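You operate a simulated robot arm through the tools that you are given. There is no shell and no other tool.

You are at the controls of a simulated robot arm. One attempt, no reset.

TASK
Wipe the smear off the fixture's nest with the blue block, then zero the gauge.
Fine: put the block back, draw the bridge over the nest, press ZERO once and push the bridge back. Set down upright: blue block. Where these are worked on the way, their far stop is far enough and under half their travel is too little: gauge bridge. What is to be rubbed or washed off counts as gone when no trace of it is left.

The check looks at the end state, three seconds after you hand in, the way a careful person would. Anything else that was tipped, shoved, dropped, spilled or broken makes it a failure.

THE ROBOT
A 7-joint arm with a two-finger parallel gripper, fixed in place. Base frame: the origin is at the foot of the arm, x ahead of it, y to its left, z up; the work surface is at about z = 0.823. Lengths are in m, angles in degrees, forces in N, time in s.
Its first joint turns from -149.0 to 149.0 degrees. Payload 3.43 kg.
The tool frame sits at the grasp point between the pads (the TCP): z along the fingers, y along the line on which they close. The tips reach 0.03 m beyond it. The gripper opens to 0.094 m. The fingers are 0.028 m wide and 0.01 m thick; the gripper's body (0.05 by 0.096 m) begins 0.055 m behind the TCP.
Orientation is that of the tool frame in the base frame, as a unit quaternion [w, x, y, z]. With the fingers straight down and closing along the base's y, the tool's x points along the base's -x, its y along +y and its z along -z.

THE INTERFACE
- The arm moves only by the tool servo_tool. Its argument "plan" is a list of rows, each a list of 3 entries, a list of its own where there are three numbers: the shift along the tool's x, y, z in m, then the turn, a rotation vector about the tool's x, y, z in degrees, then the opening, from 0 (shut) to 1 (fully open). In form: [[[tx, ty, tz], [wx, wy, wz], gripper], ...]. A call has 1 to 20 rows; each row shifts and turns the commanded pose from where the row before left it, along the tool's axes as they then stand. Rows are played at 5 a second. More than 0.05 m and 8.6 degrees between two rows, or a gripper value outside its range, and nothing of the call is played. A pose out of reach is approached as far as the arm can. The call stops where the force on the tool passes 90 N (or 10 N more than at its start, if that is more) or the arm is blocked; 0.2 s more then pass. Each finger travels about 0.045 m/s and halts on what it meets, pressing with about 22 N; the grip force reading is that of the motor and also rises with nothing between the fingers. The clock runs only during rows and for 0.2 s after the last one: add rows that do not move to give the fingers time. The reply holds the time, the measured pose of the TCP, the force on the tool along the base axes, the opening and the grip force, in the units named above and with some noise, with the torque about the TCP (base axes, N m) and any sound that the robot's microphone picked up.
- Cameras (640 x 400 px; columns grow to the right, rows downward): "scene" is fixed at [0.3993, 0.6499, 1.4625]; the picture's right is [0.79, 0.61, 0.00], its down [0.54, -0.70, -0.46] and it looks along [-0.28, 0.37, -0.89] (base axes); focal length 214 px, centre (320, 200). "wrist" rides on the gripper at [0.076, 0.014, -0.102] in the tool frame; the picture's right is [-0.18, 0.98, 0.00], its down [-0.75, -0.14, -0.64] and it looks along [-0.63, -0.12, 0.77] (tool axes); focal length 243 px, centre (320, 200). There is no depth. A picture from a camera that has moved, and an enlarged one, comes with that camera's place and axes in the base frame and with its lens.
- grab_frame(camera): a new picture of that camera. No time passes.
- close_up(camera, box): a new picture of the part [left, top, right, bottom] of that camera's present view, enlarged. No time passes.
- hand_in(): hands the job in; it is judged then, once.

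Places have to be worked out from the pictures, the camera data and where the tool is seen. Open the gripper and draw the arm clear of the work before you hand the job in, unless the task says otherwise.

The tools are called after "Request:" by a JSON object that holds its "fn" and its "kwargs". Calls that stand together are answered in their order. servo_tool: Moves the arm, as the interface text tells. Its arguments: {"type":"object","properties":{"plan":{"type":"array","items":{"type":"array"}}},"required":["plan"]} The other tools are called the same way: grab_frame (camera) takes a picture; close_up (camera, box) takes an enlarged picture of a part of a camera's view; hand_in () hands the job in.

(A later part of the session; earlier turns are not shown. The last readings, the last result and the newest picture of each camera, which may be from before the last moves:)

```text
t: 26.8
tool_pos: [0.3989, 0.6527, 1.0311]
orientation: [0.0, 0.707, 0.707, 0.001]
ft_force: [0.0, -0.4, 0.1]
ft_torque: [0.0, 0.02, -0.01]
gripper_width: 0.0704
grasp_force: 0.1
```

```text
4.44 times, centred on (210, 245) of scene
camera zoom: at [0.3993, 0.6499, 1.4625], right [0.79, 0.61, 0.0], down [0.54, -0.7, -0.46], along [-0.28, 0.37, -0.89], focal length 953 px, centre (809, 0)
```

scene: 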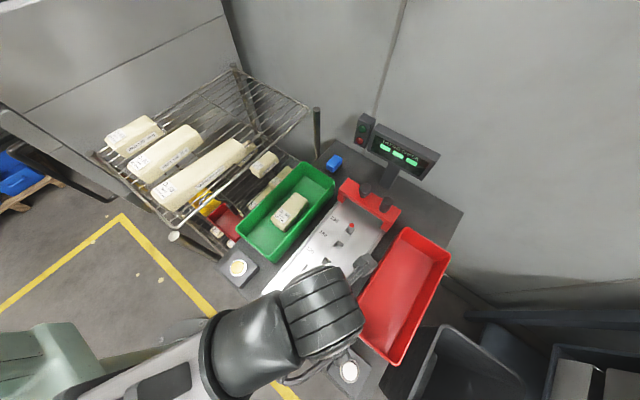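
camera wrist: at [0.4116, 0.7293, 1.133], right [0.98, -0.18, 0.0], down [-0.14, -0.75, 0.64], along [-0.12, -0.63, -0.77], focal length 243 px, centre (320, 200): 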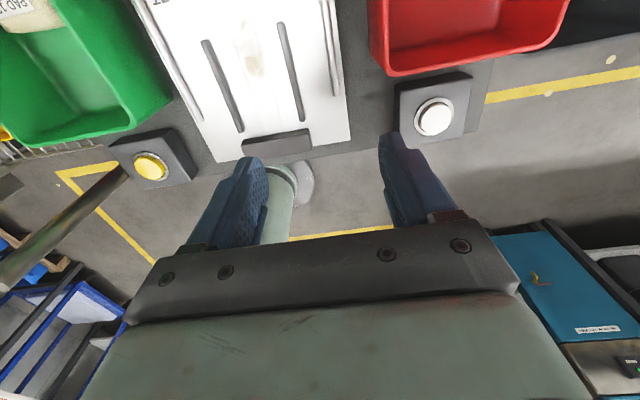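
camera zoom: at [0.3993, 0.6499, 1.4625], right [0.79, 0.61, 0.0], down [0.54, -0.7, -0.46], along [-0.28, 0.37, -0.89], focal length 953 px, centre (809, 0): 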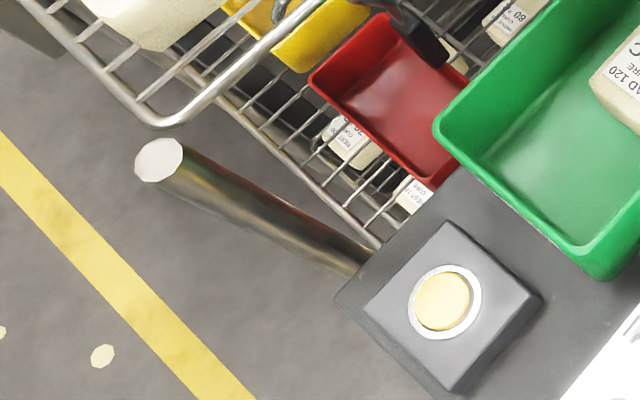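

The front post is at about (0.051, 0.572), top z≈1.000, radius about 0.012. A purely radial approach would overlap it by about 1 cm. Yawing the tool 15° and tilting 40° moves the wrist and boom to the right and clears it by about 1 cm, so I'll set up that orientation short of the block.

Request:
{"fn": "servo_tool", "kwargs": {"plan": [[[0.0334, -0.0261, -0.0088], [0, 0, 0], 0.78], [[0.0334, -0.0261, -0.0088], [0, 0, 0], 0.78], [[0.0334, -0.0261, -0.0088], [0, 0, 0], 0.78], [[0.0334, -0.0261, -0.0088], [0, 0, 0], 0.78], [[0.0334, -0.0261, -0.0088], [0, 0, 0], 0.78], [[0.0334, -0.0261, -0.0088], [0, 0, 0], 0.78], [[0.0334, -0.0261, -0.0087], [0, 0, 0], 0.78], [[0.0334, -0.0261, -0.0087], [0, 0, 0], 0.78], [[0, 0, 0], [0, 0, -7.5], 0.78], [[0, 0, 0], [0, 0, -7.5], 0.78], [[0, 0, 0], [0, 8, 0], 0.78], [[0, 0, 0], [0, 8, 0], 0.78], [[0, 0, 0], [0, 8, 0], 0.78], [[0, 0, 0], [0, 8, 0], 0.78], [[0, 0, 0], [0, 8, 0], 0.78], [[0, 0, 0], [0, 0, 0], 0.78], [[0, 0, 0], [0, 0, 0], 0.78]]}}

Request:
{"fn": "grab_frame", "kwargs": {"camera": "wrist"}}

Request:
{"fn": "grab_frame", "kwargs": {"camera": "scene"}}

```text
t: 30.4
tool_pos: [0.1905, 0.9192, 1.1004]
orientation: [-0.272, 0.572, 0.745, 0.208]
ft_force: [-0.2, 0.6, 0.1]
ft_torque: [-0.01, 0.01, 0.0]
gripper_width: 0.0733
grasp_force: 0.1
```

```text
taken
camera wrist: at [0.2048, 0.9143, 1.2274], right [0.99, 0.12, -0.12], down [0.12, -0.99, 0.01], along [-0.12, -0.02, -0.99], focal length 243 px, centre (320, 200)
```

wrist: 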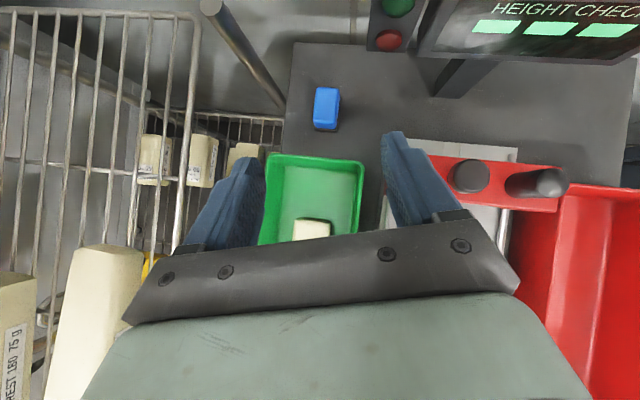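

```text
taken
```

scene: 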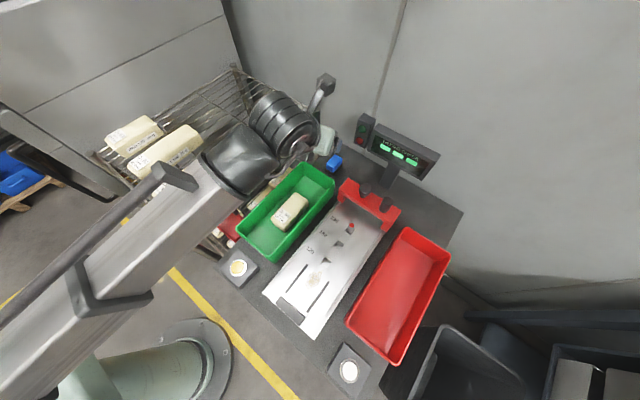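

The yaw and tilt are as intended. I'll zoom in once more on the block and the nearby lamp box before approaching.

Request:
{"fn": "close_up", "kwargs": {"camera": "wrist", "box": [290, 70, 370, 140]}}

Request:
{"fn": "close_up", "kwargs": {"camera": "wrist", "box": [0, 0, 320, 260]}}

```text
5.71 times, centred on (330, 105) of wrist
camera zoom: at [0.2048, 0.9143, 1.2274], right [0.99, 0.12, -0.12], down [0.12, -0.99, 0.01], along [-0.12, -0.02, -0.99], focal length 1386 px, centre (263, 743)
```

zoom: 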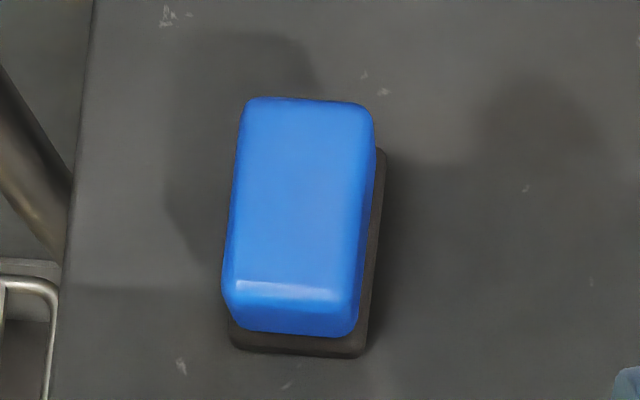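

```text
1.54 times, centred on (160, 130) of wrist
camera zoom: at [0.2048, 0.9143, 1.2274], right [0.99, 0.12, -0.12], down [0.12, -0.99, 0.01], along [-0.12, -0.02, -0.99], focal length 373 px, centre (566, 308)
```

zoom: 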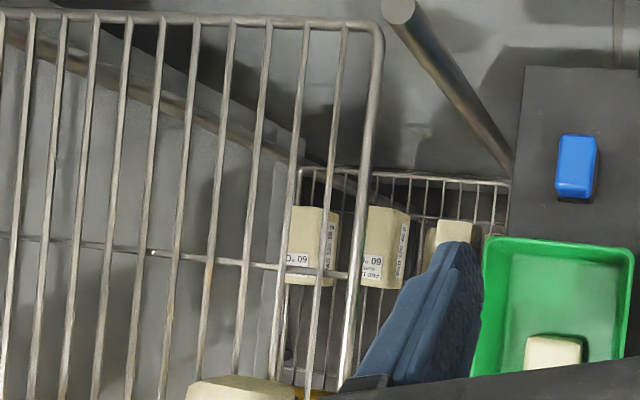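

The block is centred at about (0.155, 1.049) with its felt front edge at y≈1.021. I'm moving to a hover above it at z≈1.0, keeping the yaw and tilt.

Request:
{"fn": "servo_tool", "kwargs": {"plan": [[[0.0085, 0, 0.0398], [0, 0, 0], 0.78], [[0.0085, 0, 0.0398], [0, 0, 0], 0.78], [[0.0085, 0, 0.0398], [0, 0, 0], 0.78], [[0.0084, 0, 0.0397], [0, 0, 0], 0.78], [[0, 0, 0], [0, 0, 0], 0.78], [[0, 0, 0], [0, 0, 0], 0.78]]}}

Request:
{"fn": "grab_frame", "kwargs": {"camera": "wrist"}}

Request:
{"fn": "grab_frame", "kwargs": {"camera": "scene"}}

```text
t: 31.8
tool_pos: [0.1578, 1.0402, 1.0005]
orientation: [-0.271, 0.572, 0.746, 0.208]
ft_force: [-0.5, -0.2, 0.3]
ft_torque: [0.01, -0.02, -0.02]
gripper_width: 0.0733
grasp_force: 0.0
```

```text
taken
camera wrist: at [0.1714, 1.0374, 1.1275], right [0.99, 0.12, -0.12], down [0.12, -0.99, 0.01], along [-0.12, -0.02, -0.99], focal length 243 px, centre (320, 200)
```

wrist: 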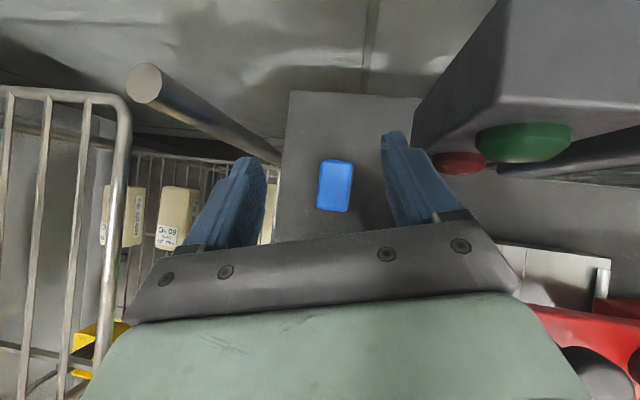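

```text
taken
```

scene: 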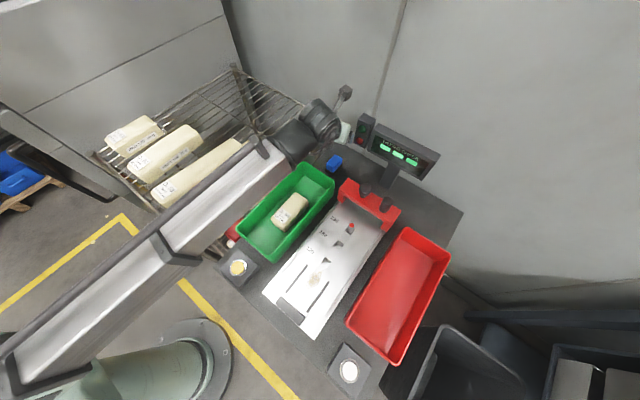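

Reach is fine, and the lamp box and rack are clear of the tool. I'm going down in stages.

Request:
{"fn": "servo_tool", "kwargs": {"plan": [[[-0.0183, -0.0004, 0.0239], [0, 0, 0], 0.78], [[-0.0185, 0, 0.0235], [0, 0, 0], 0.78], [[0, 0, 0], [0, 0, 0], 0.78], [[0, 0, 0], [0, 0, 0], 0.78]]}}

Request:
{"fn": "grab_frame", "kwargs": {"camera": "wrist"}}

Request:
{"fn": "grab_frame", "kwargs": {"camera": "scene"}}

```text
t: 32.8
tool_pos: [0.1575, 1.0446, 0.9384]
orientation: [-0.271, 0.572, 0.746, 0.208]
ft_force: [-0.3, 0.8, -0.9]
ft_torque: [0.02, 0.0, 0.03]
gripper_width: 0.0732
grasp_force: 0.1
```

```text
taken
camera wrist: at [0.1707, 1.0402, 1.066], right [0.99, 0.12, -0.12], down [0.12, -0.99, 0.01], along [-0.12, -0.02, -0.99], focal length 243 px, centre (320, 200)
```

wrist: 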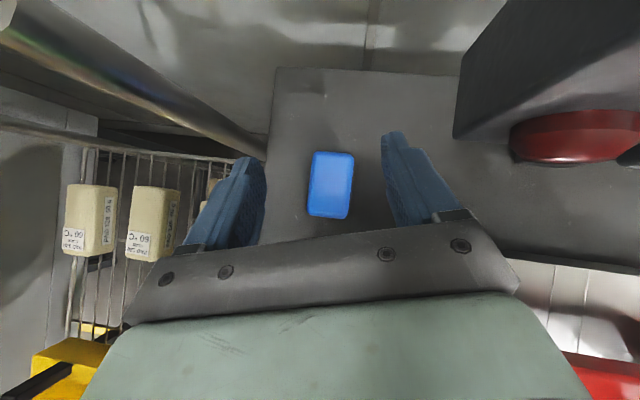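

```text
taken
```

scene: 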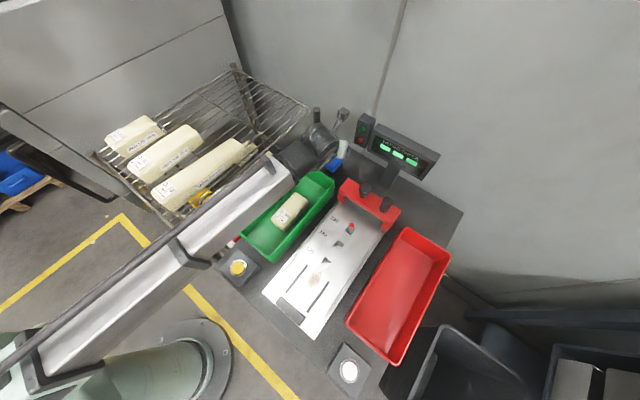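

No contact. I'll zoom in to see the boom against the front post before going lower.

Request:
{"fn": "close_up", "kwargs": {"camera": "scene", "box": [130, 150, 350, 290]}}

Request:
{"fn": "close_up", "kwargs": {"camera": "scene", "box": [270, 90, 390, 190]}}

```text
2.86 times, centred on (240, 220) of scene
camera zoom: at [0.3993, 0.6499, 1.4625], right [0.79, 0.61, 0.0], down [0.54, -0.7, -0.46], along [-0.28, 0.37, -0.89], focal length 613 px, centre (549, 143)
```

zoom: 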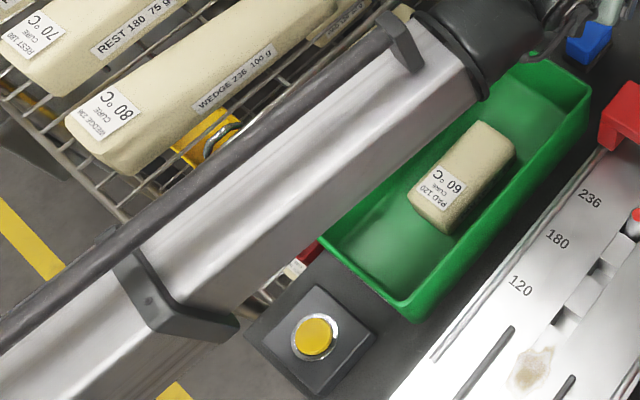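

```text
4.00 times, centred on (330, 140) of scene
camera zoom: at [0.3993, 0.6499, 1.4625], right [0.79, 0.61, 0.0], down [0.54, -0.7, -0.46], along [-0.28, 0.37, -0.89], focal length 858 px, centre (280, 440)
```

zoom: 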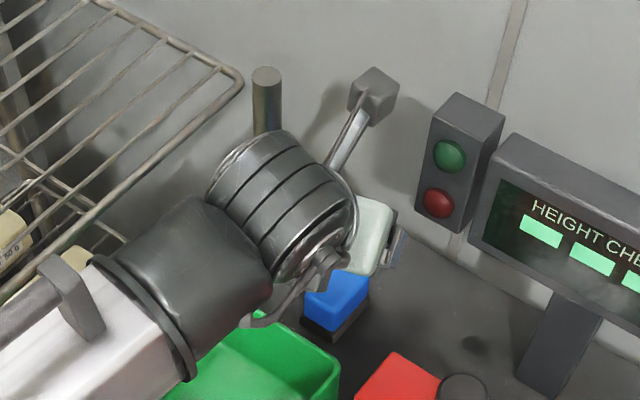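

A collar on the boom sits right beside the post (y≈0.57), and I estimate only a few millimetres of clearance there. I'll yaw another 12° about the vertical to push the boom further from the post, then go lower.

Request:
{"fn": "servo_tool", "kwargs": {"plan": [[[0, 0, 0], [3.86, 0, -4.6], 0.9], [[0, 0, 0], [3.86, 0, -4.6], 0.9], [[0, 0, 0], [0, 0, 0], 0.9], [[0, 0, 0], [0, 0, 0], 0.9]]}}

Request:
{"fn": "grab_frame", "kwargs": {"camera": "wrist"}}

Request:
{"fn": "close_up", "kwargs": {"camera": "scene", "box": [130, 90, 390, 290]}}

```text
t: 33.8
tool_pos: [0.1576, 1.0436, 0.9395]
orientation: [-0.292, 0.489, 0.803, 0.178]
ft_force: [0.0, -0.8, -0.1]
ft_torque: [0.0, -0.02, -0.01]
gripper_width: 0.085
grasp_force: 0.1
```

```text
taken
camera wrist: at [0.1706, 1.0439, 1.067], right [0.94, 0.32, -0.12], down [0.32, -0.95, 0.01], along [-0.11, -0.05, -0.99], focal length 243 px, centre (320, 200)
```

wrist: 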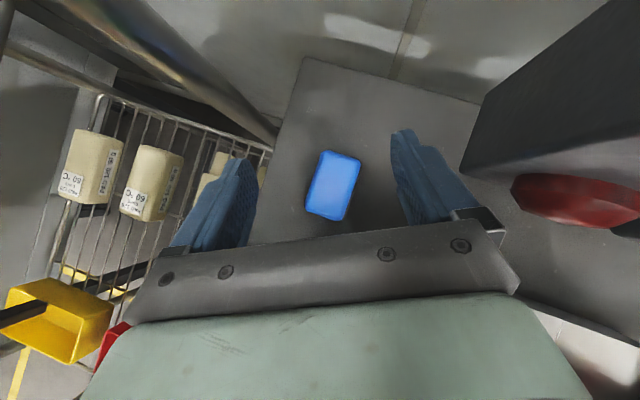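

```text
2.00 times, centred on (260, 190) of scene
camera zoom: at [0.3993, 0.6499, 1.4625], right [0.79, 0.61, 0.0], down [0.54, -0.7, -0.46], along [-0.28, 0.37, -0.89], focal length 429 px, centre (440, 220)
```

zoom: 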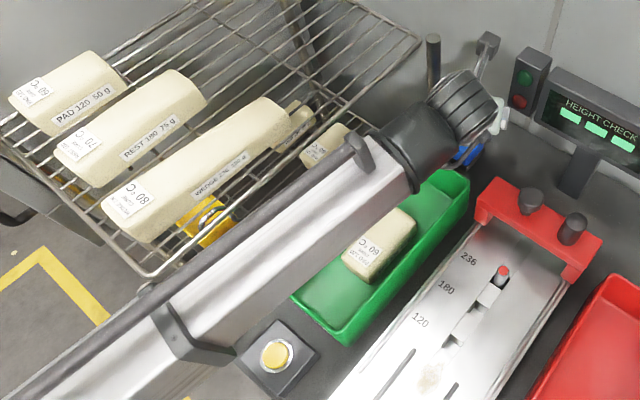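

The post's cap is just coming into view to the left of the boom, so the clearance is improving. I'll descend halfway and look again.

Request:
{"fn": "servo_tool", "kwargs": {"plan": [[[-0.0128, 0, 0.0153], [0, 0, 0], 0.9], [[-0.0128, 0, 0.0153], [0, 0, 0], 0.9], [[0, 0, 0], [0, 0, 0], 0.9], [[0, 0, 0], [0, 0, 0], 0.9]]}}

Request:
{"fn": "grab_frame", "kwargs": {"camera": "wrist"}}

Request:
{"fn": "close_up", "kwargs": {"camera": "scene", "box": [140, 190, 260, 290]}}

Request:
{"fn": "close_up", "kwargs": {"camera": "scene", "box": [270, 90, 390, 190]}}

```text
t: 34.8
tool_pos: [0.1556, 1.0444, 0.9002]
orientation: [-0.291, 0.491, 0.801, 0.178]
ft_force: [0.6, -0.1, -0.8]
ft_torque: [0.02, -0.03, 0.0]
gripper_width: 0.0846
grasp_force: 0.1
```

```text
taken
camera wrist: at [0.1705, 1.044, 1.0269], right [0.94, 0.32, -0.12], down [0.32, -0.95, 0.01], along [-0.11, -0.05, -0.99], focal length 243 px, centre (320, 200)
```

wrist: 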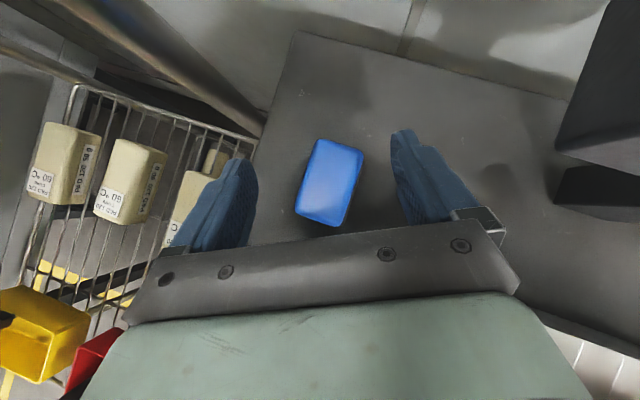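

```text
4.00 times, centred on (200, 240) of scene
camera zoom: at [0.3993, 0.6499, 1.4625], right [0.79, 0.61, 0.0], down [0.54, -0.7, -0.46], along [-0.28, 0.37, -0.89], focal length 858 px, centre (800, 40)
```

zoom: 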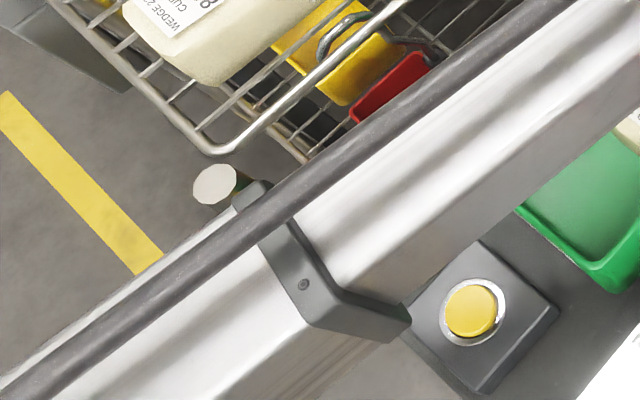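

```text
4.00 times, centred on (330, 140) of scene
camera zoom: at [0.3993, 0.6499, 1.4625], right [0.79, 0.61, 0.0], down [0.54, -0.7, -0.46], along [-0.28, 0.37, -0.89], focal length 858 px, centre (280, 440)
```

zoom: 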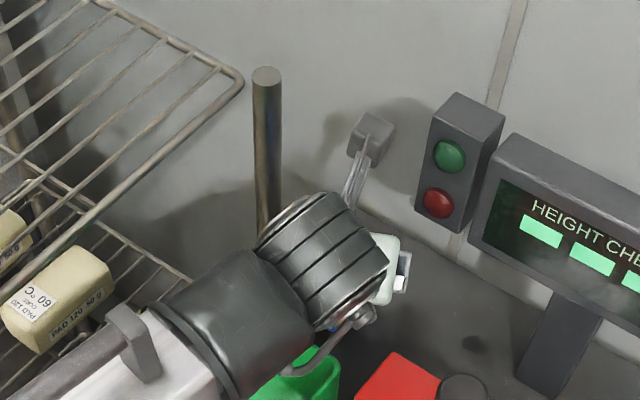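

The post cap is now fully visible left of the collar, so the boom passes it with room to spare. I'll descend the last 3 cm to grasp height with a small lateral correction.

Request:
{"fn": "servo_tool", "kwargs": {"plan": [[[-0.0097, 0.001, 0.0115], [0, 0, 0], 0.9], [[-0.0097, 0.001, 0.0115], [0, 0, 0], 0.9], [[0, 0, 0], [0, 0, 0], 0.9], [[0, 0, 0], [0, 0, 0], 0.9]]}}

Request:
{"fn": "grab_frame", "kwargs": {"camera": "wrist"}}

Request:
{"fn": "close_up", "kwargs": {"camera": "scene", "box": [140, 190, 260, 290]}}

Request:
{"fn": "close_up", "kwargs": {"camera": "scene", "box": [270, 90, 390, 190]}}

```text
t: 35.8
tool_pos: [0.159, 1.0485, 0.8758]
orientation: [-0.294, 0.49, 0.8, 0.184]
ft_force: [0.7, 35.1, 67.6]
ft_torque: [-6.64, -1.59, 0.92]
gripper_width: 0.0846
grasp_force: 0.0
```

```text
taken
camera wrist: at [0.1727, 1.046, 1.0035], right [0.94, 0.32, -0.12], down [0.32, -0.95, 0.0], along [-0.11, -0.03, -0.99], focal length 243 px, centre (320, 200)
```

wrist: 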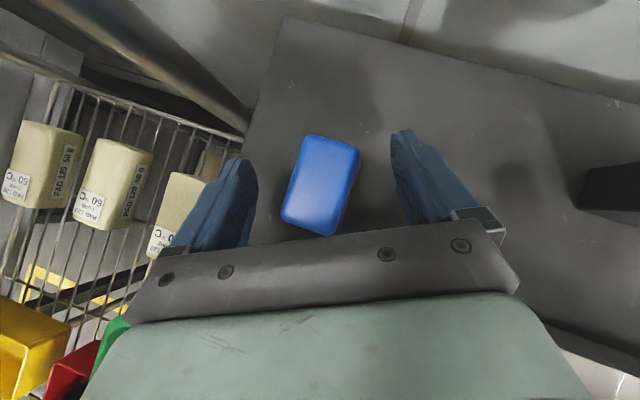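

```text
4.00 times, centred on (200, 240) of scene
camera zoom: at [0.3993, 0.6499, 1.4625], right [0.79, 0.61, 0.0], down [0.54, -0.7, -0.46], along [-0.28, 0.37, -0.89], focal length 858 px, centre (800, 40)
```

zoom: 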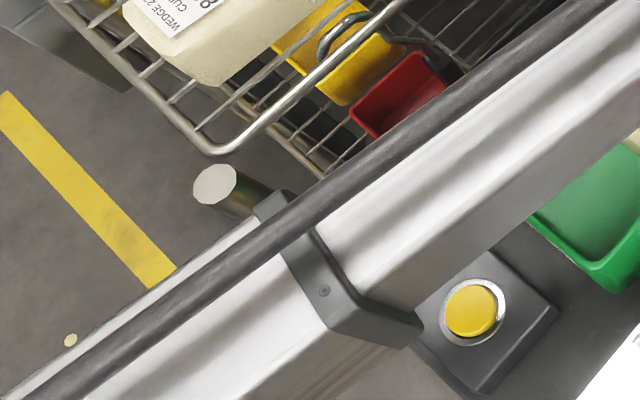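

```text
4.00 times, centred on (330, 140) of scene
camera zoom: at [0.3993, 0.6499, 1.4625], right [0.79, 0.61, 0.0], down [0.54, -0.7, -0.46], along [-0.28, 0.37, -0.89], focal length 858 px, centre (280, 440)
```

zoom: 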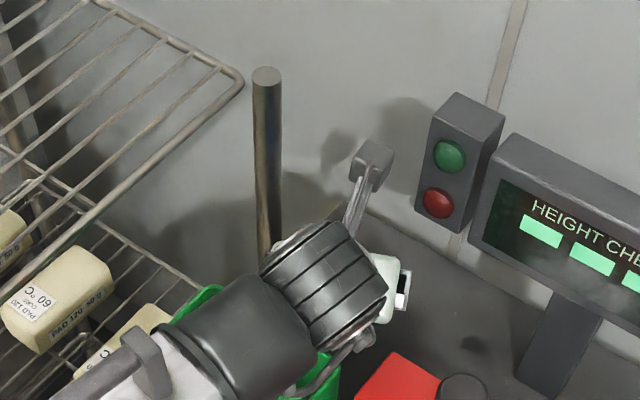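

The force reads about 68 N, with the contact worked out near (0.18, 0.963, 0.90): the gripper's underside is pressing on the tray's rear rim. I'll back straight off upward.

Request:
{"fn": "servo_tool", "kwargs": {"plan": [[[0.0129, 0, -0.0153], [0, 0, 0], 0.9], [[0.0129, 0, -0.0153], [0, 0, 0], 0.9], [[0, 0, 0], [0, 0, 0], 0.9], [[0, 0, 0], [0, 0, 0], 0.9]]}}

Request:
{"fn": "grab_frame", "kwargs": {"camera": "wrist"}}

Request:
{"fn": "grab_frame", "kwargs": {"camera": "scene"}}

```text
t: 36.8
tool_pos: [0.1577, 1.046, 0.9098]
orientation: [-0.292, 0.491, 0.801, 0.179]
ft_force: [0.1, 0.3, -0.3]
ft_torque: [0.02, 0.0, 0.03]
gripper_width: 0.0845
grasp_force: 0.1
```

```text
taken
camera wrist: at [0.172, 1.045, 1.037], right [0.94, 0.32, -0.12], down [0.32, -0.95, 0.01], along [-0.11, -0.05, -0.99], focal length 243 px, centre (320, 200)
```

wrist: 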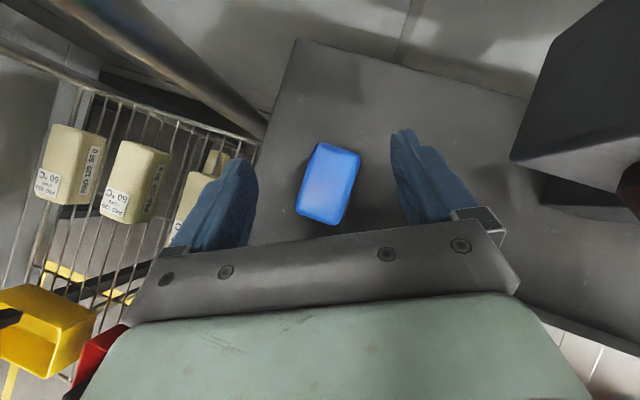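

```text
taken
```

scene: 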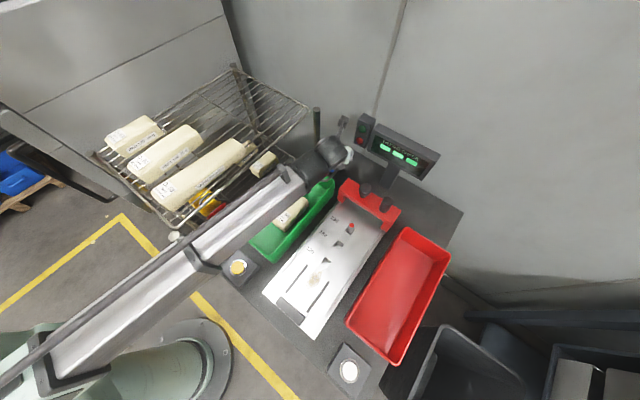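

Contact is released. I'll check whether the tray moved, using the same close-up box as before.

Request:
{"fn": "close_up", "kwargs": {"camera": "scene", "box": [230, 150, 410, 262]}}

Request:
{"fn": "close_up", "kwargs": {"camera": "scene", "box": [220, 120, 480, 390]}}

```text
3.56 times, centred on (320, 206) of scene
camera zoom: at [0.3993, 0.6499, 1.4625], right [0.79, 0.61, 0.0], down [0.54, -0.7, -0.46], along [-0.28, 0.37, -0.89], focal length 763 px, centre (320, 179)
```

zoom: 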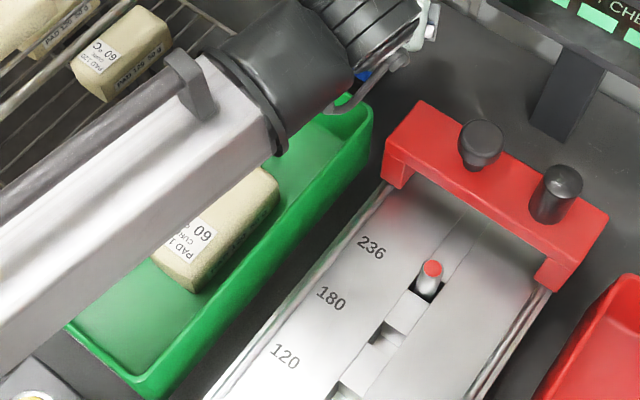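

```text
1.48 times, centred on (350, 255) of scene
camera zoom: at [0.3993, 0.6499, 1.4625], right [0.79, 0.61, 0.0], down [0.54, -0.7, -0.46], along [-0.28, 0.37, -0.89], focal length 318 px, centre (276, 118)
```

zoom: 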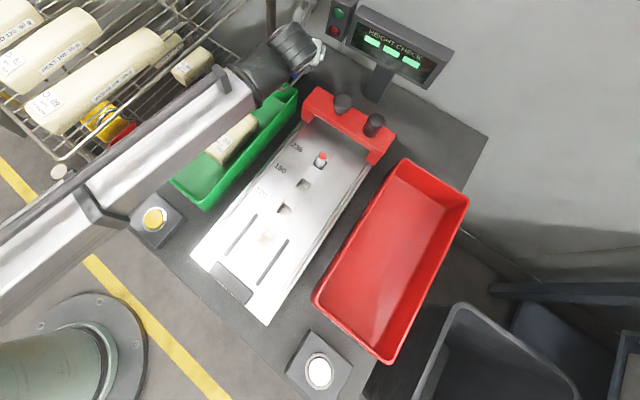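

The tray and its pad look unmoved. Before retrying I need to know which part of the gripper hit the rim, so I'll look closely at the gripper and lamp-box area.

Request:
{"fn": "close_up", "kwargs": {"camera": "scene", "box": [305, 125, 375, 190]}}

Request:
{"fn": "close_up", "kwargs": {"camera": "wrist", "box": [120, 120, 540, 400]}}

```text
6.15 times, centred on (340, 158) of scene
camera zoom: at [0.3993, 0.6499, 1.4625], right [0.79, 0.61, 0.0], down [0.54, -0.7, -0.46], along [-0.28, 0.37, -0.89], focal length 1320 px, centre (197, 462)
```

zoom: 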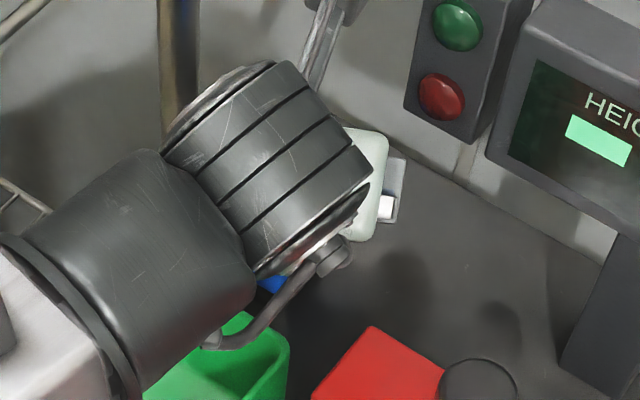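

```text
1.43 times, centred on (330, 260) of wrist
camera zoom: at [0.172, 1.045, 1.037], right [0.94, 0.32, -0.12], down [0.32, -0.95, 0.01], along [-0.11, -0.05, -0.99], focal length 347 px, centre (306, 114)
```

zoom: 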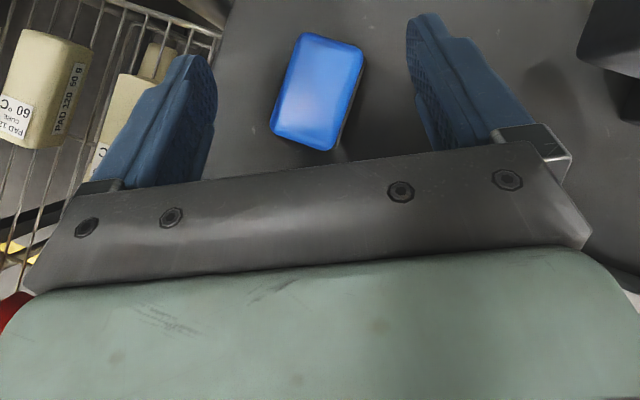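

Nothing is obviously caught, and the wrist simply hangs too low at 40° of tilt. I'll rise 3 cm, reduce the tilt to 28° so the gripper's back clears the rim, and add a few degrees of yaw to keep the boom off the post.

Request:
{"fn": "servo_tool", "kwargs": {"plan": [[[0.0193, 0, -0.023], [0, 0, 0], 0.9], [[0, 0, 0], [0, -6, 0], 0.9], [[0, 0, 0], [0, -6, 0], 0.9], [[0, 0, 0], [1.41, 0, -2.65], 0.9], [[0, 0, 0], [0, 0, 0], 0.9], [[0, 0, 0], [0, 0, 0], 0.9]]}}

Request:
{"fn": "grab_frame", "kwargs": {"camera": "wrist"}}

Request:
{"fn": "close_up", "kwargs": {"camera": "scene", "box": [290, 100, 390, 190]}}

Request:
{"fn": "close_up", "kwargs": {"camera": "scene", "box": [140, 190, 260, 290]}}

```text
t: 38.2
tool_pos: [0.1604, 1.0399, 0.9395]
orientation: [-0.205, 0.488, 0.84, 0.115]
ft_force: [30.9, -66.1, -18.0]
ft_torque: [1.98, 2.06, -4.08]
gripper_width: 0.0811
grasp_force: 0.1
```

```text
taken
camera wrist: at [0.1629, 1.0648, 1.0645], right [0.93, 0.34, -0.09], down [0.36, -0.91, 0.23], along [0.0, -0.24, -0.97], focal length 243 px, centre (320, 200)
```

wrist: 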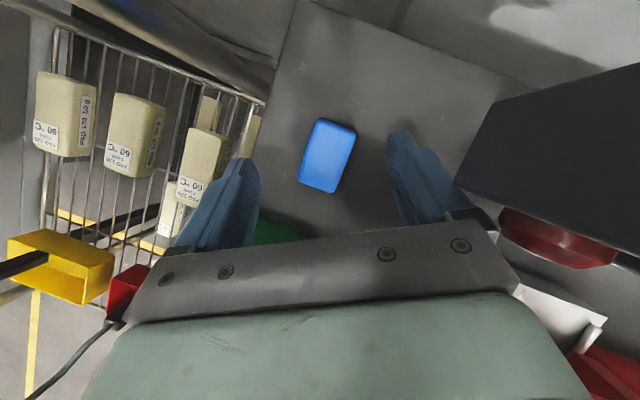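

```text
4.44 times, centred on (340, 145) of scene
camera zoom: at [0.3993, 0.6499, 1.4625], right [0.79, 0.61, 0.0], down [0.54, -0.7, -0.46], along [-0.28, 0.37, -0.89], focal length 953 px, centre (231, 444)
```

zoom: 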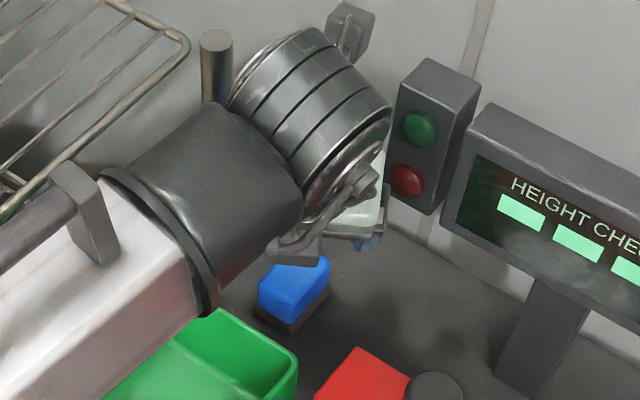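

```text
4.00 times, centred on (200, 240) of scene
camera zoom: at [0.3993, 0.6499, 1.4625], right [0.79, 0.61, 0.0], down [0.54, -0.7, -0.46], along [-0.28, 0.37, -0.89], focal length 858 px, centre (800, 40)
```

zoom: 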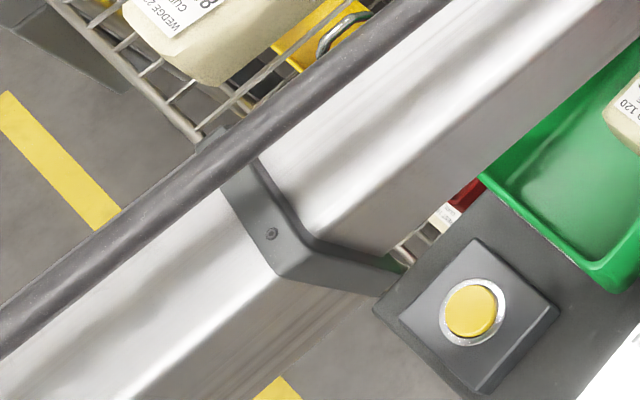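

Now about 75 N: the gripper's right end is against the lamp box near (0.216, 1.055, 0.974). I'm pulling straight back in -y right away.

Request:
{"fn": "servo_tool", "kwargs": {"plan": [[[-0.0153, -0.01, -0.0081], [0, 0, 0], 0.9], [[-0.0229, -0.015, -0.0122], [0, 0, 0], 0.9], [[0, 0, 0], [0, 0, 0], 0.9], [[0, 0, 0], [0, 0, 0], 0.9]]}}

Request:
{"fn": "grab_frame", "kwargs": {"camera": "wrist"}}

Request:
{"fn": "close_up", "kwargs": {"camera": "scene", "box": [290, 100, 450, 190]}}

Request:
{"fn": "close_up", "kwargs": {"camera": "scene", "box": [345, 105, 425, 155]}}

```text
t: 39.2
tool_pos: [0.1569, 0.9948, 0.9399]
orientation: [-0.21, 0.485, 0.84, 0.121]
ft_force: [-0.4, -0.3, 0.7]
ft_torque: [0.0, 0.0, 0.0]
gripper_width: 0.0849
grasp_force: 0.1
```

```text
taken
camera wrist: at [0.1588, 1.0192, 1.0662], right [0.93, 0.35, -0.09], down [0.36, -0.91, 0.21], along [0.0, -0.23, -0.97], focal length 243 px, centre (320, 200)
```

wrist: 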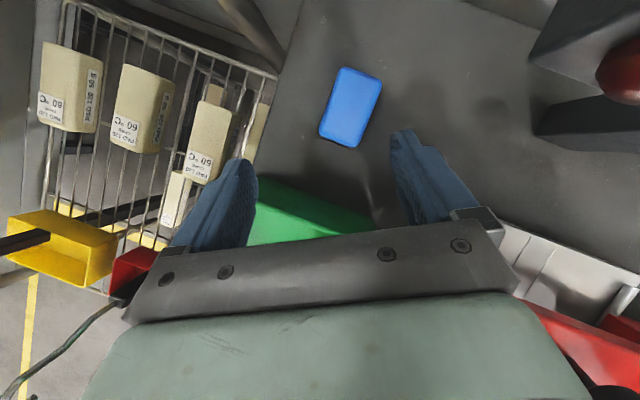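

```text
4.00 times, centred on (370, 145) of scene
camera zoom: at [0.3993, 0.6499, 1.4625], right [0.79, 0.61, 0.0], down [0.54, -0.7, -0.46], along [-0.28, 0.37, -0.89], focal length 858 px, centre (120, 420)
```

zoom: 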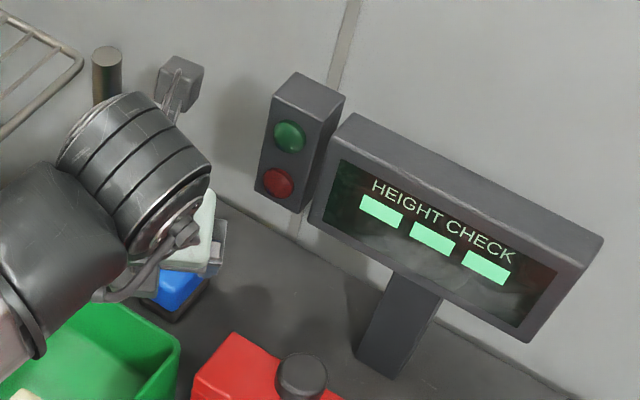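

```text
8.00 times, centred on (385, 130) of scene
camera zoom: at [0.3993, 0.6499, 1.4625], right [0.79, 0.61, 0.0], down [0.54, -0.7, -0.46], along [-0.28, 0.37, -0.89], focal length 1716 px, centre (-200, 760)
```

zoom: 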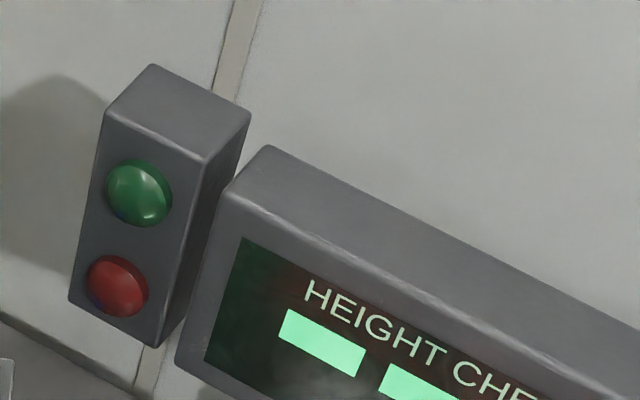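

The lamp box and display are unchanged, and the gripper is free again. The open fingers had been level with the lamp box. I'll narrow the opening, set a compromise orientation (tilt 34°, yaw 28°) here, then move out at a lower height so the fingers pass under the box.

Request:
{"fn": "servo_tool", "kwargs": {"plan": [[[0, 0, 0], [0, 6, 0], 0.72], [[0, 0, 0], [-1.12, 0, 1.66], 0.72], [[0, 0, 0], [0, 0, 0], 0.72], [[0, 0, 0], [0, 0, 0], 0.72]]}}

Request:
{"fn": "grab_frame", "kwargs": {"camera": "wrist"}}

```text
t: 40.2
tool_pos: [0.1578, 0.9952, 0.9395]
orientation: [-0.25, 0.493, 0.82, 0.151]
ft_force: [-0.8, -0.3, -0.9]
ft_torque: [-0.01, 0.02, 0.01]
gripper_width: 0.0679
grasp_force: 0.0
```

```text
taken
camera wrist: at [0.1663, 1.007, 1.0671], right [0.94, 0.33, -0.1], down [0.34, -0.93, 0.11], along [-0.06, -0.14, -0.99], focal length 243 px, centre (320, 200)
```

wrist: 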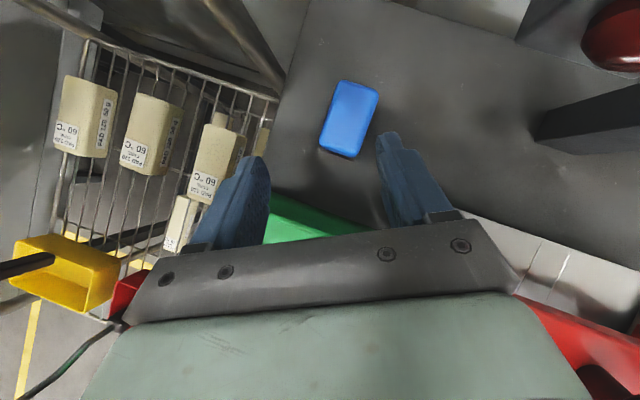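

The orientation is as planned. Now I'll move outward and slightly down toward the block, at z≈0.915.

Request:
{"fn": "servo_tool", "kwargs": {"plan": [[[0.0108, 0.012, 0.0223], [0, 0, 0], 0.72], [[0.0107, 0.0119, 0.0223], [0, 0, 0], 0.72], [[0, 0, 0], [0, 0, 0], 0.72], [[0, 0, 0], [0, 0, 0], 0.72]]}}

Request:
{"fn": "grab_frame", "kwargs": {"camera": "wrist"}}

Request:
{"fn": "close_up", "kwargs": {"camera": "scene", "box": [140, 190, 260, 290]}}

Request:
{"fn": "close_up", "kwargs": {"camera": "scene", "box": [290, 100, 390, 190]}}

```text
t: 41.2
tool_pos: [0.157, 1.0444, 0.9147]
orientation: [-0.251, 0.492, 0.82, 0.151]
ft_force: [0.4, 0.0, 0.3]
ft_torque: [-0.01, -0.01, -0.01]
gripper_width: 0.0681
grasp_force: 0.1
```

```text
taken
camera wrist: at [0.1649, 1.0557, 1.0423], right [0.94, 0.33, -0.1], down [0.34, -0.93, 0.11], along [-0.06, -0.14, -0.99], focal length 243 px, centre (320, 200)
```

wrist: 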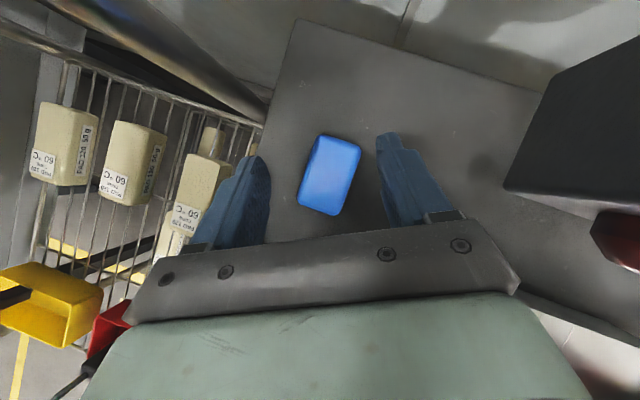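

```text
4.00 times, centred on (200, 240) of scene
camera zoom: at [0.3993, 0.6499, 1.4625], right [0.79, 0.61, 0.0], down [0.54, -0.7, -0.46], along [-0.28, 0.37, -0.89], focal length 858 px, centre (800, 40)
```

zoom: 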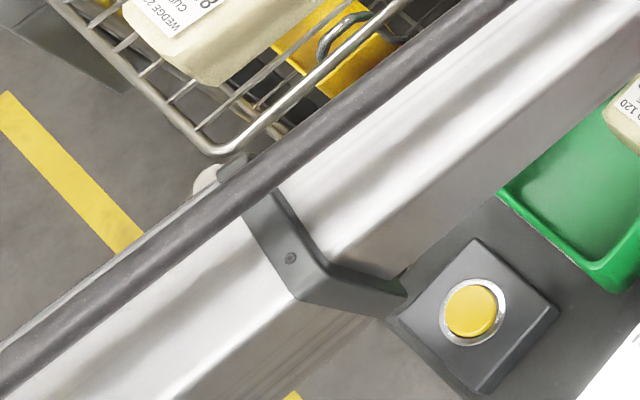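

```text
4.44 times, centred on (340, 145) of scene
camera zoom: at [0.3993, 0.6499, 1.4625], right [0.79, 0.61, 0.0], down [0.54, -0.7, -0.46], along [-0.28, 0.37, -0.89], focal length 953 px, centre (231, 444)
```

zoom: 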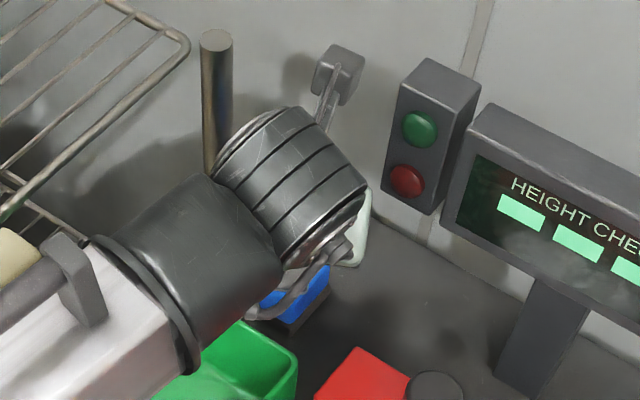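

Clear on all sides, with the block between the fingers. I'm lowering to grasp height, z≈0.878.

Request:
{"fn": "servo_tool", "kwargs": {"plan": [[[-0.0104, 0, 0.0153], [0, 0, 0], 0.72], [[-0.0103, 0, 0.0154], [0, 0, 0], 0.72], [[0, 0, 0], [0, 0, 0], 0.72], [[0, 0, 0], [0, 0, 0], 0.72]]}}

Request:
{"fn": "grab_frame", "kwargs": {"camera": "wrist"}}

Request:
{"fn": "close_up", "kwargs": {"camera": "scene", "box": [140, 190, 260, 290]}}

Request:
{"fn": "close_up", "kwargs": {"camera": "scene", "box": [290, 100, 390, 190]}}

```text
t: 42.2
tool_pos: [0.1588, 1.0443, 0.8785]
orientation: [-0.25, 0.493, 0.82, 0.15]
ft_force: [0.2, 0.5, 0.8]
ft_torque: [0.0, 0.03, 0.05]
gripper_width: 0.0677
grasp_force: 0.1
```

```text
taken
camera wrist: at [0.1669, 1.0554, 1.0052], right [0.94, 0.33, -0.1], down [0.34, -0.93, 0.11], along [-0.06, -0.14, -0.99], focal length 243 px, centre (320, 200)
```

wrist: 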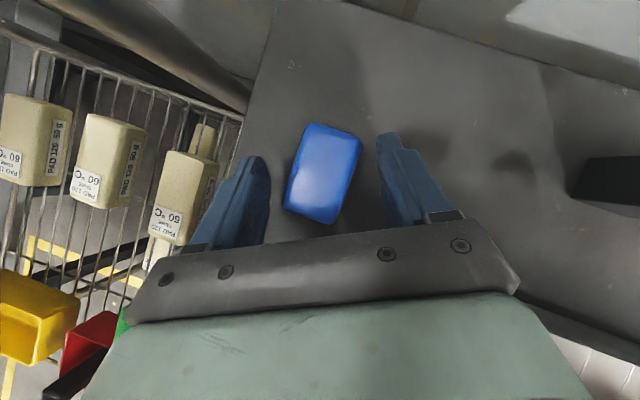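

```text
4.00 times, centred on (200, 240) of scene
camera zoom: at [0.3993, 0.6499, 1.4625], right [0.79, 0.61, 0.0], down [0.54, -0.7, -0.46], along [-0.28, 0.37, -0.89], focal length 858 px, centre (800, 40)
```

zoom: 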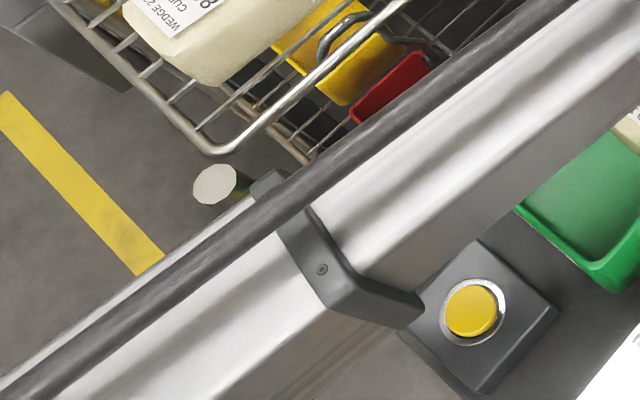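

```text
4.44 times, centred on (340, 145) of scene
camera zoom: at [0.3993, 0.6499, 1.4625], right [0.79, 0.61, 0.0], down [0.54, -0.7, -0.46], along [-0.28, 0.37, -0.89], focal length 953 px, centre (231, 444)
```

zoom: 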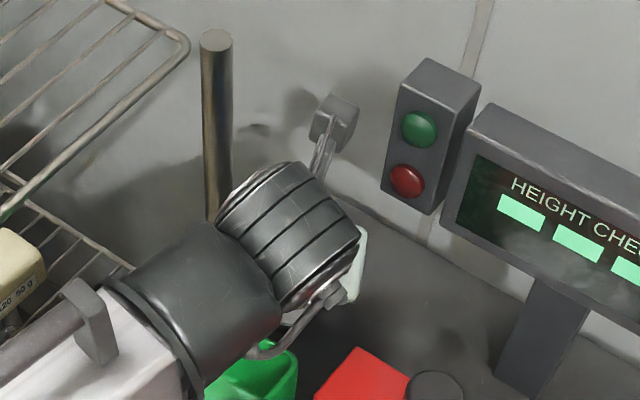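

All clear and no contact force. I'll close on the block now.

Request:
{"fn": "servo_tool", "kwargs": {"plan": [[[0, 0, 0], [0, 0, 0], 0.55], [[0, 0, 0], [0, 0, 0], 0.4], [[0, 0, 0], [0, 0, 0], 0.2], [[0, 0, 0], [0, 0, 0], 0.0], [[0, 0, 0], [0, 0, 0], 0.0], [[0, 0, 0], [0, 0, 0], 0.0]]}}

Request:
{"fn": "grab_frame", "kwargs": {"camera": "wrist"}}

Request:
{"fn": "close_up", "kwargs": {"camera": "wrist", "box": [230, 100, 410, 260]}}

```text
t: 43.6
tool_pos: [0.1578, 1.0448, 0.8777]
orientation: [-0.251, 0.492, 0.82, 0.151]
ft_force: [0.7, 0.5, 1.4]
ft_torque: [0.06, 0.0, -0.02]
gripper_width: 0.0353
grasp_force: 22.0
```

```text
taken
camera wrist: at [0.1669, 1.0554, 1.0054], right [0.94, 0.33, -0.1], down [0.34, -0.93, 0.11], along [-0.06, -0.14, -0.99], focal length 243 px, centre (320, 200)
```

wrist: 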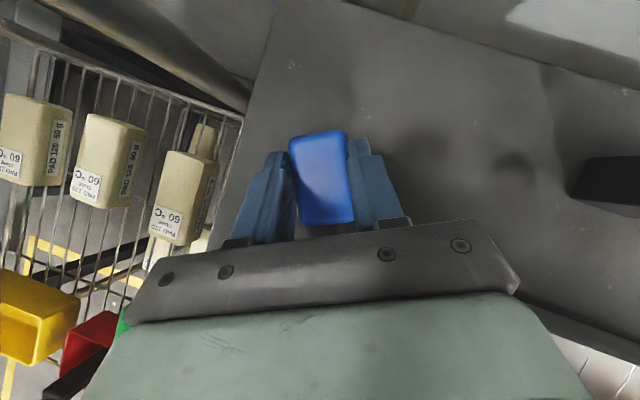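

```text
2.50 times, centred on (320, 180) of wrist
camera zoom: at [0.1669, 1.0554, 1.0054], right [0.94, 0.33, -0.1], down [0.34, -0.93, 0.11], along [-0.06, -0.14, -0.99], focal length 606 px, centre (320, 250)
```

zoom: 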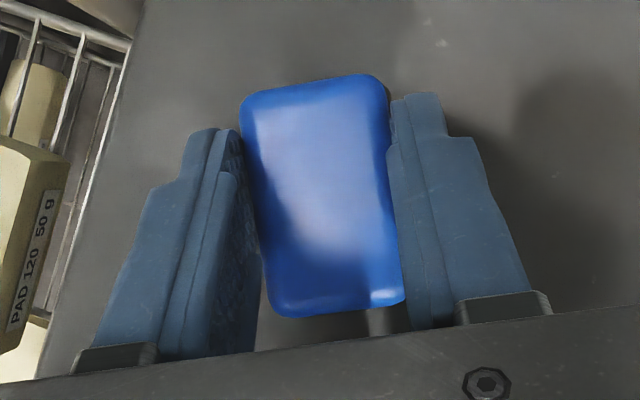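

The block has turned flush into the pads and is held at 22 N (width 0.035). I'll lift straight up past the tray rim height, then draw back and up.

Request:
{"fn": "servo_tool", "kwargs": {"plan": [[[0.0112, 0, -0.0166], [0, 0, 0], 0], [[0.0112, 0, -0.0166], [0, 0, 0], 0], [[0.0112, 0, -0.0166], [0, 0, 0], 0], [[0.0112, 0, -0.0166], [0, 0, 0], 0], [[0.0056, 0, -0.0083], [0, 0, 0], 0], [[0, 0, 0], [0, 0, 0], 0]]}}

Request:
{"fn": "grab_frame", "kwargs": {"camera": "wrist"}}

Request:
{"fn": "close_up", "kwargs": {"camera": "scene", "box": [290, 100, 390, 190]}}

```text
t: 45.0
tool_pos: [0.1579, 1.0438, 0.9688]
orientation: [-0.25, 0.493, 0.82, 0.151]
ft_force: [0.1, -0.4, -0.7]
ft_torque: [-0.01, 0.03, 0.01]
gripper_width: 0.035
grasp_force: 22.3
```

```text
taken
camera wrist: at [0.1663, 1.0558, 1.0958], right [0.94, 0.33, -0.1], down [0.34, -0.93, 0.11], along [-0.06, -0.14, -0.99], focal length 243 px, centre (320, 200)
```

wrist: 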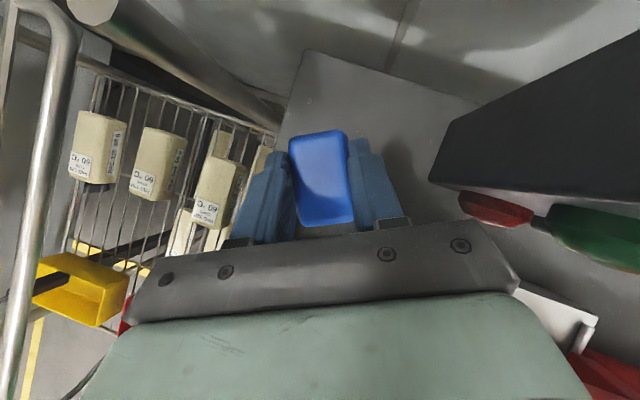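

```text
4.44 times, centred on (340, 145) of scene
camera zoom: at [0.3993, 0.6499, 1.4625], right [0.79, 0.61, 0.0], down [0.54, -0.7, -0.46], along [-0.28, 0.37, -0.89], focal length 953 px, centre (231, 444)
```

zoom: 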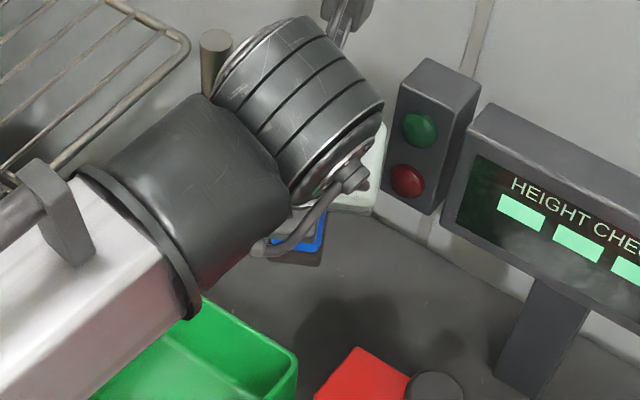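

The block came up cleanly. I'll draw back over the tray, travel above the plate to the nest side, and yaw back to square while keeping the 34° tilt so the felt stays level.

Request:
{"fn": "servo_tool", "kwargs": {"plan": [[[-0.008, -0.0141, -0.0355], [0, 0, 0], 0], [[-0.008, -0.0141, -0.0355], [0, 0, 0], 0], [[-0.008, -0.0141, -0.0355], [0, 0, 0], 0], [[-0.008, -0.0141, -0.0355], [0, 0, 0], 0], [[-0.0318, 0.0139, -0.0215], [0, 0, 0], 0], [[-0.0318, 0.0139, -0.0215], [0, 0, 0], 0], [[-0.0318, 0.0139, -0.0215], [0, 0, 0], 0], [[-0.0318, 0.0139, -0.0215], [0, 0, 0], 0], [[-0.0318, 0.0139, -0.0215], [0, 0, 0], 0], [[-0.0318, 0.0139, -0.0215], [0, 0, 0], 0], [[0, 0, 0], [-3.91, 0, 5.8], 0], [[0, 0, 0], [-3.91, 0, 5.8], 0], [[0, 0, 0], [-3.91, 0, 5.8], 0], [[0, 0, 0], [-3.91, 0, 5.8], 0], [[0, 0, 0], [0, 0, 0], 0], [[0, 0, 0], [0, 0, 0], 0]]}}

Request:
{"fn": "grab_frame", "kwargs": {"camera": "wrist"}}

Request:
{"fn": "grab_frame", "kwargs": {"camera": "scene"}}

```text
t: 48.4
tool_pos: [0.3402, 0.759, 1.0683]
orientation: [-0.207, 0.676, 0.676, 0.207]
ft_force: [0.8, -0.1, -0.7]
ft_torque: [0.02, -0.04, 0.0]
gripper_width: 0.0352
grasp_force: 22.1
```

```text
taken
camera wrist: at [0.3524, 0.7657, 1.1954], right [0.98, -0.15, -0.1], down [-0.14, -0.98, 0.11], along [-0.12, -0.09, -0.99], focal length 243 px, centre (320, 200)
```

wrist: 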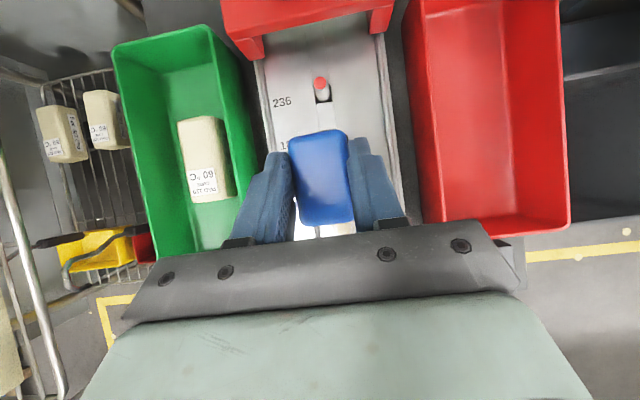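

```text
taken
```

scene: 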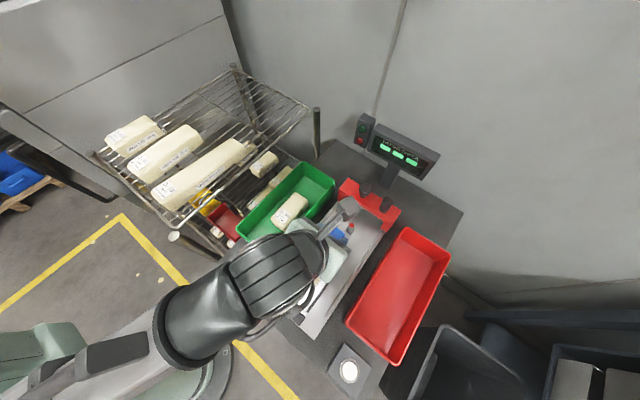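

The block is held and level. I'm moving down over the smear, stopping with the felt still a couple of centimetres above the plate.

Request:
{"fn": "servo_tool", "kwargs": {"plan": [[[-0.0327, 0.0005, 0.0226], [0, 0, 0], 0], [[-0.0327, 0.0005, 0.0226], [0, 0, 0], 0], [[-0.0327, 0.0005, 0.0226], [0, 0, 0], 0], [[-0.0327, 0.0005, 0.0225], [0, 0, 0], 0], [[0, 0, 0], [0, 0, 0], 0], [[0, 0, 0], [0, 0, 0], 0]]}}

Request:
{"fn": "grab_frame", "kwargs": {"camera": "wrist"}}

Request:
{"fn": "grab_frame", "kwargs": {"camera": "scene"}}

```text
t: 49.8
tool_pos: [0.3407, 0.7008, 0.923]
orientation: [-0.209, 0.675, 0.676, 0.208]
ft_force: [-1.7, 8.2, 32.5]
ft_torque: [0.17, 0.08, -0.05]
gripper_width: 0.0355
grasp_force: 22.2
```

```text
taken
camera wrist: at [0.3534, 0.706, 1.0506], right [0.98, -0.15, -0.1], down [-0.14, -0.98, 0.11], along [-0.12, -0.09, -0.99], focal length 243 px, centre (320, 200)
```

wrist: 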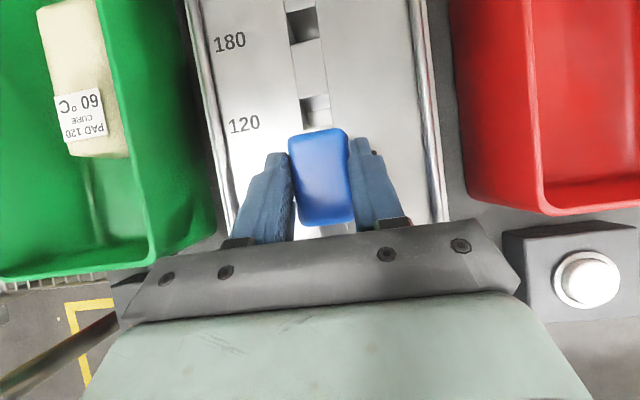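

```text
taken
```

scene: 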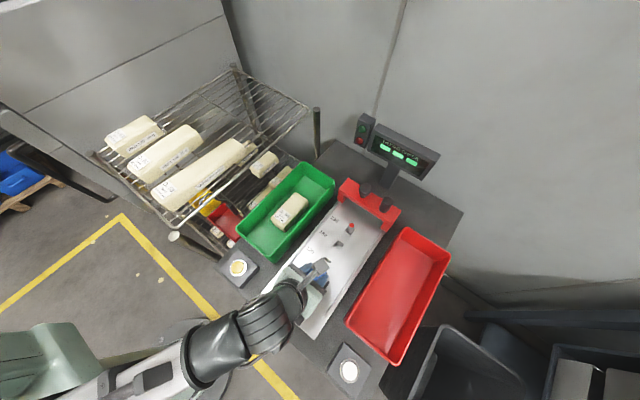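

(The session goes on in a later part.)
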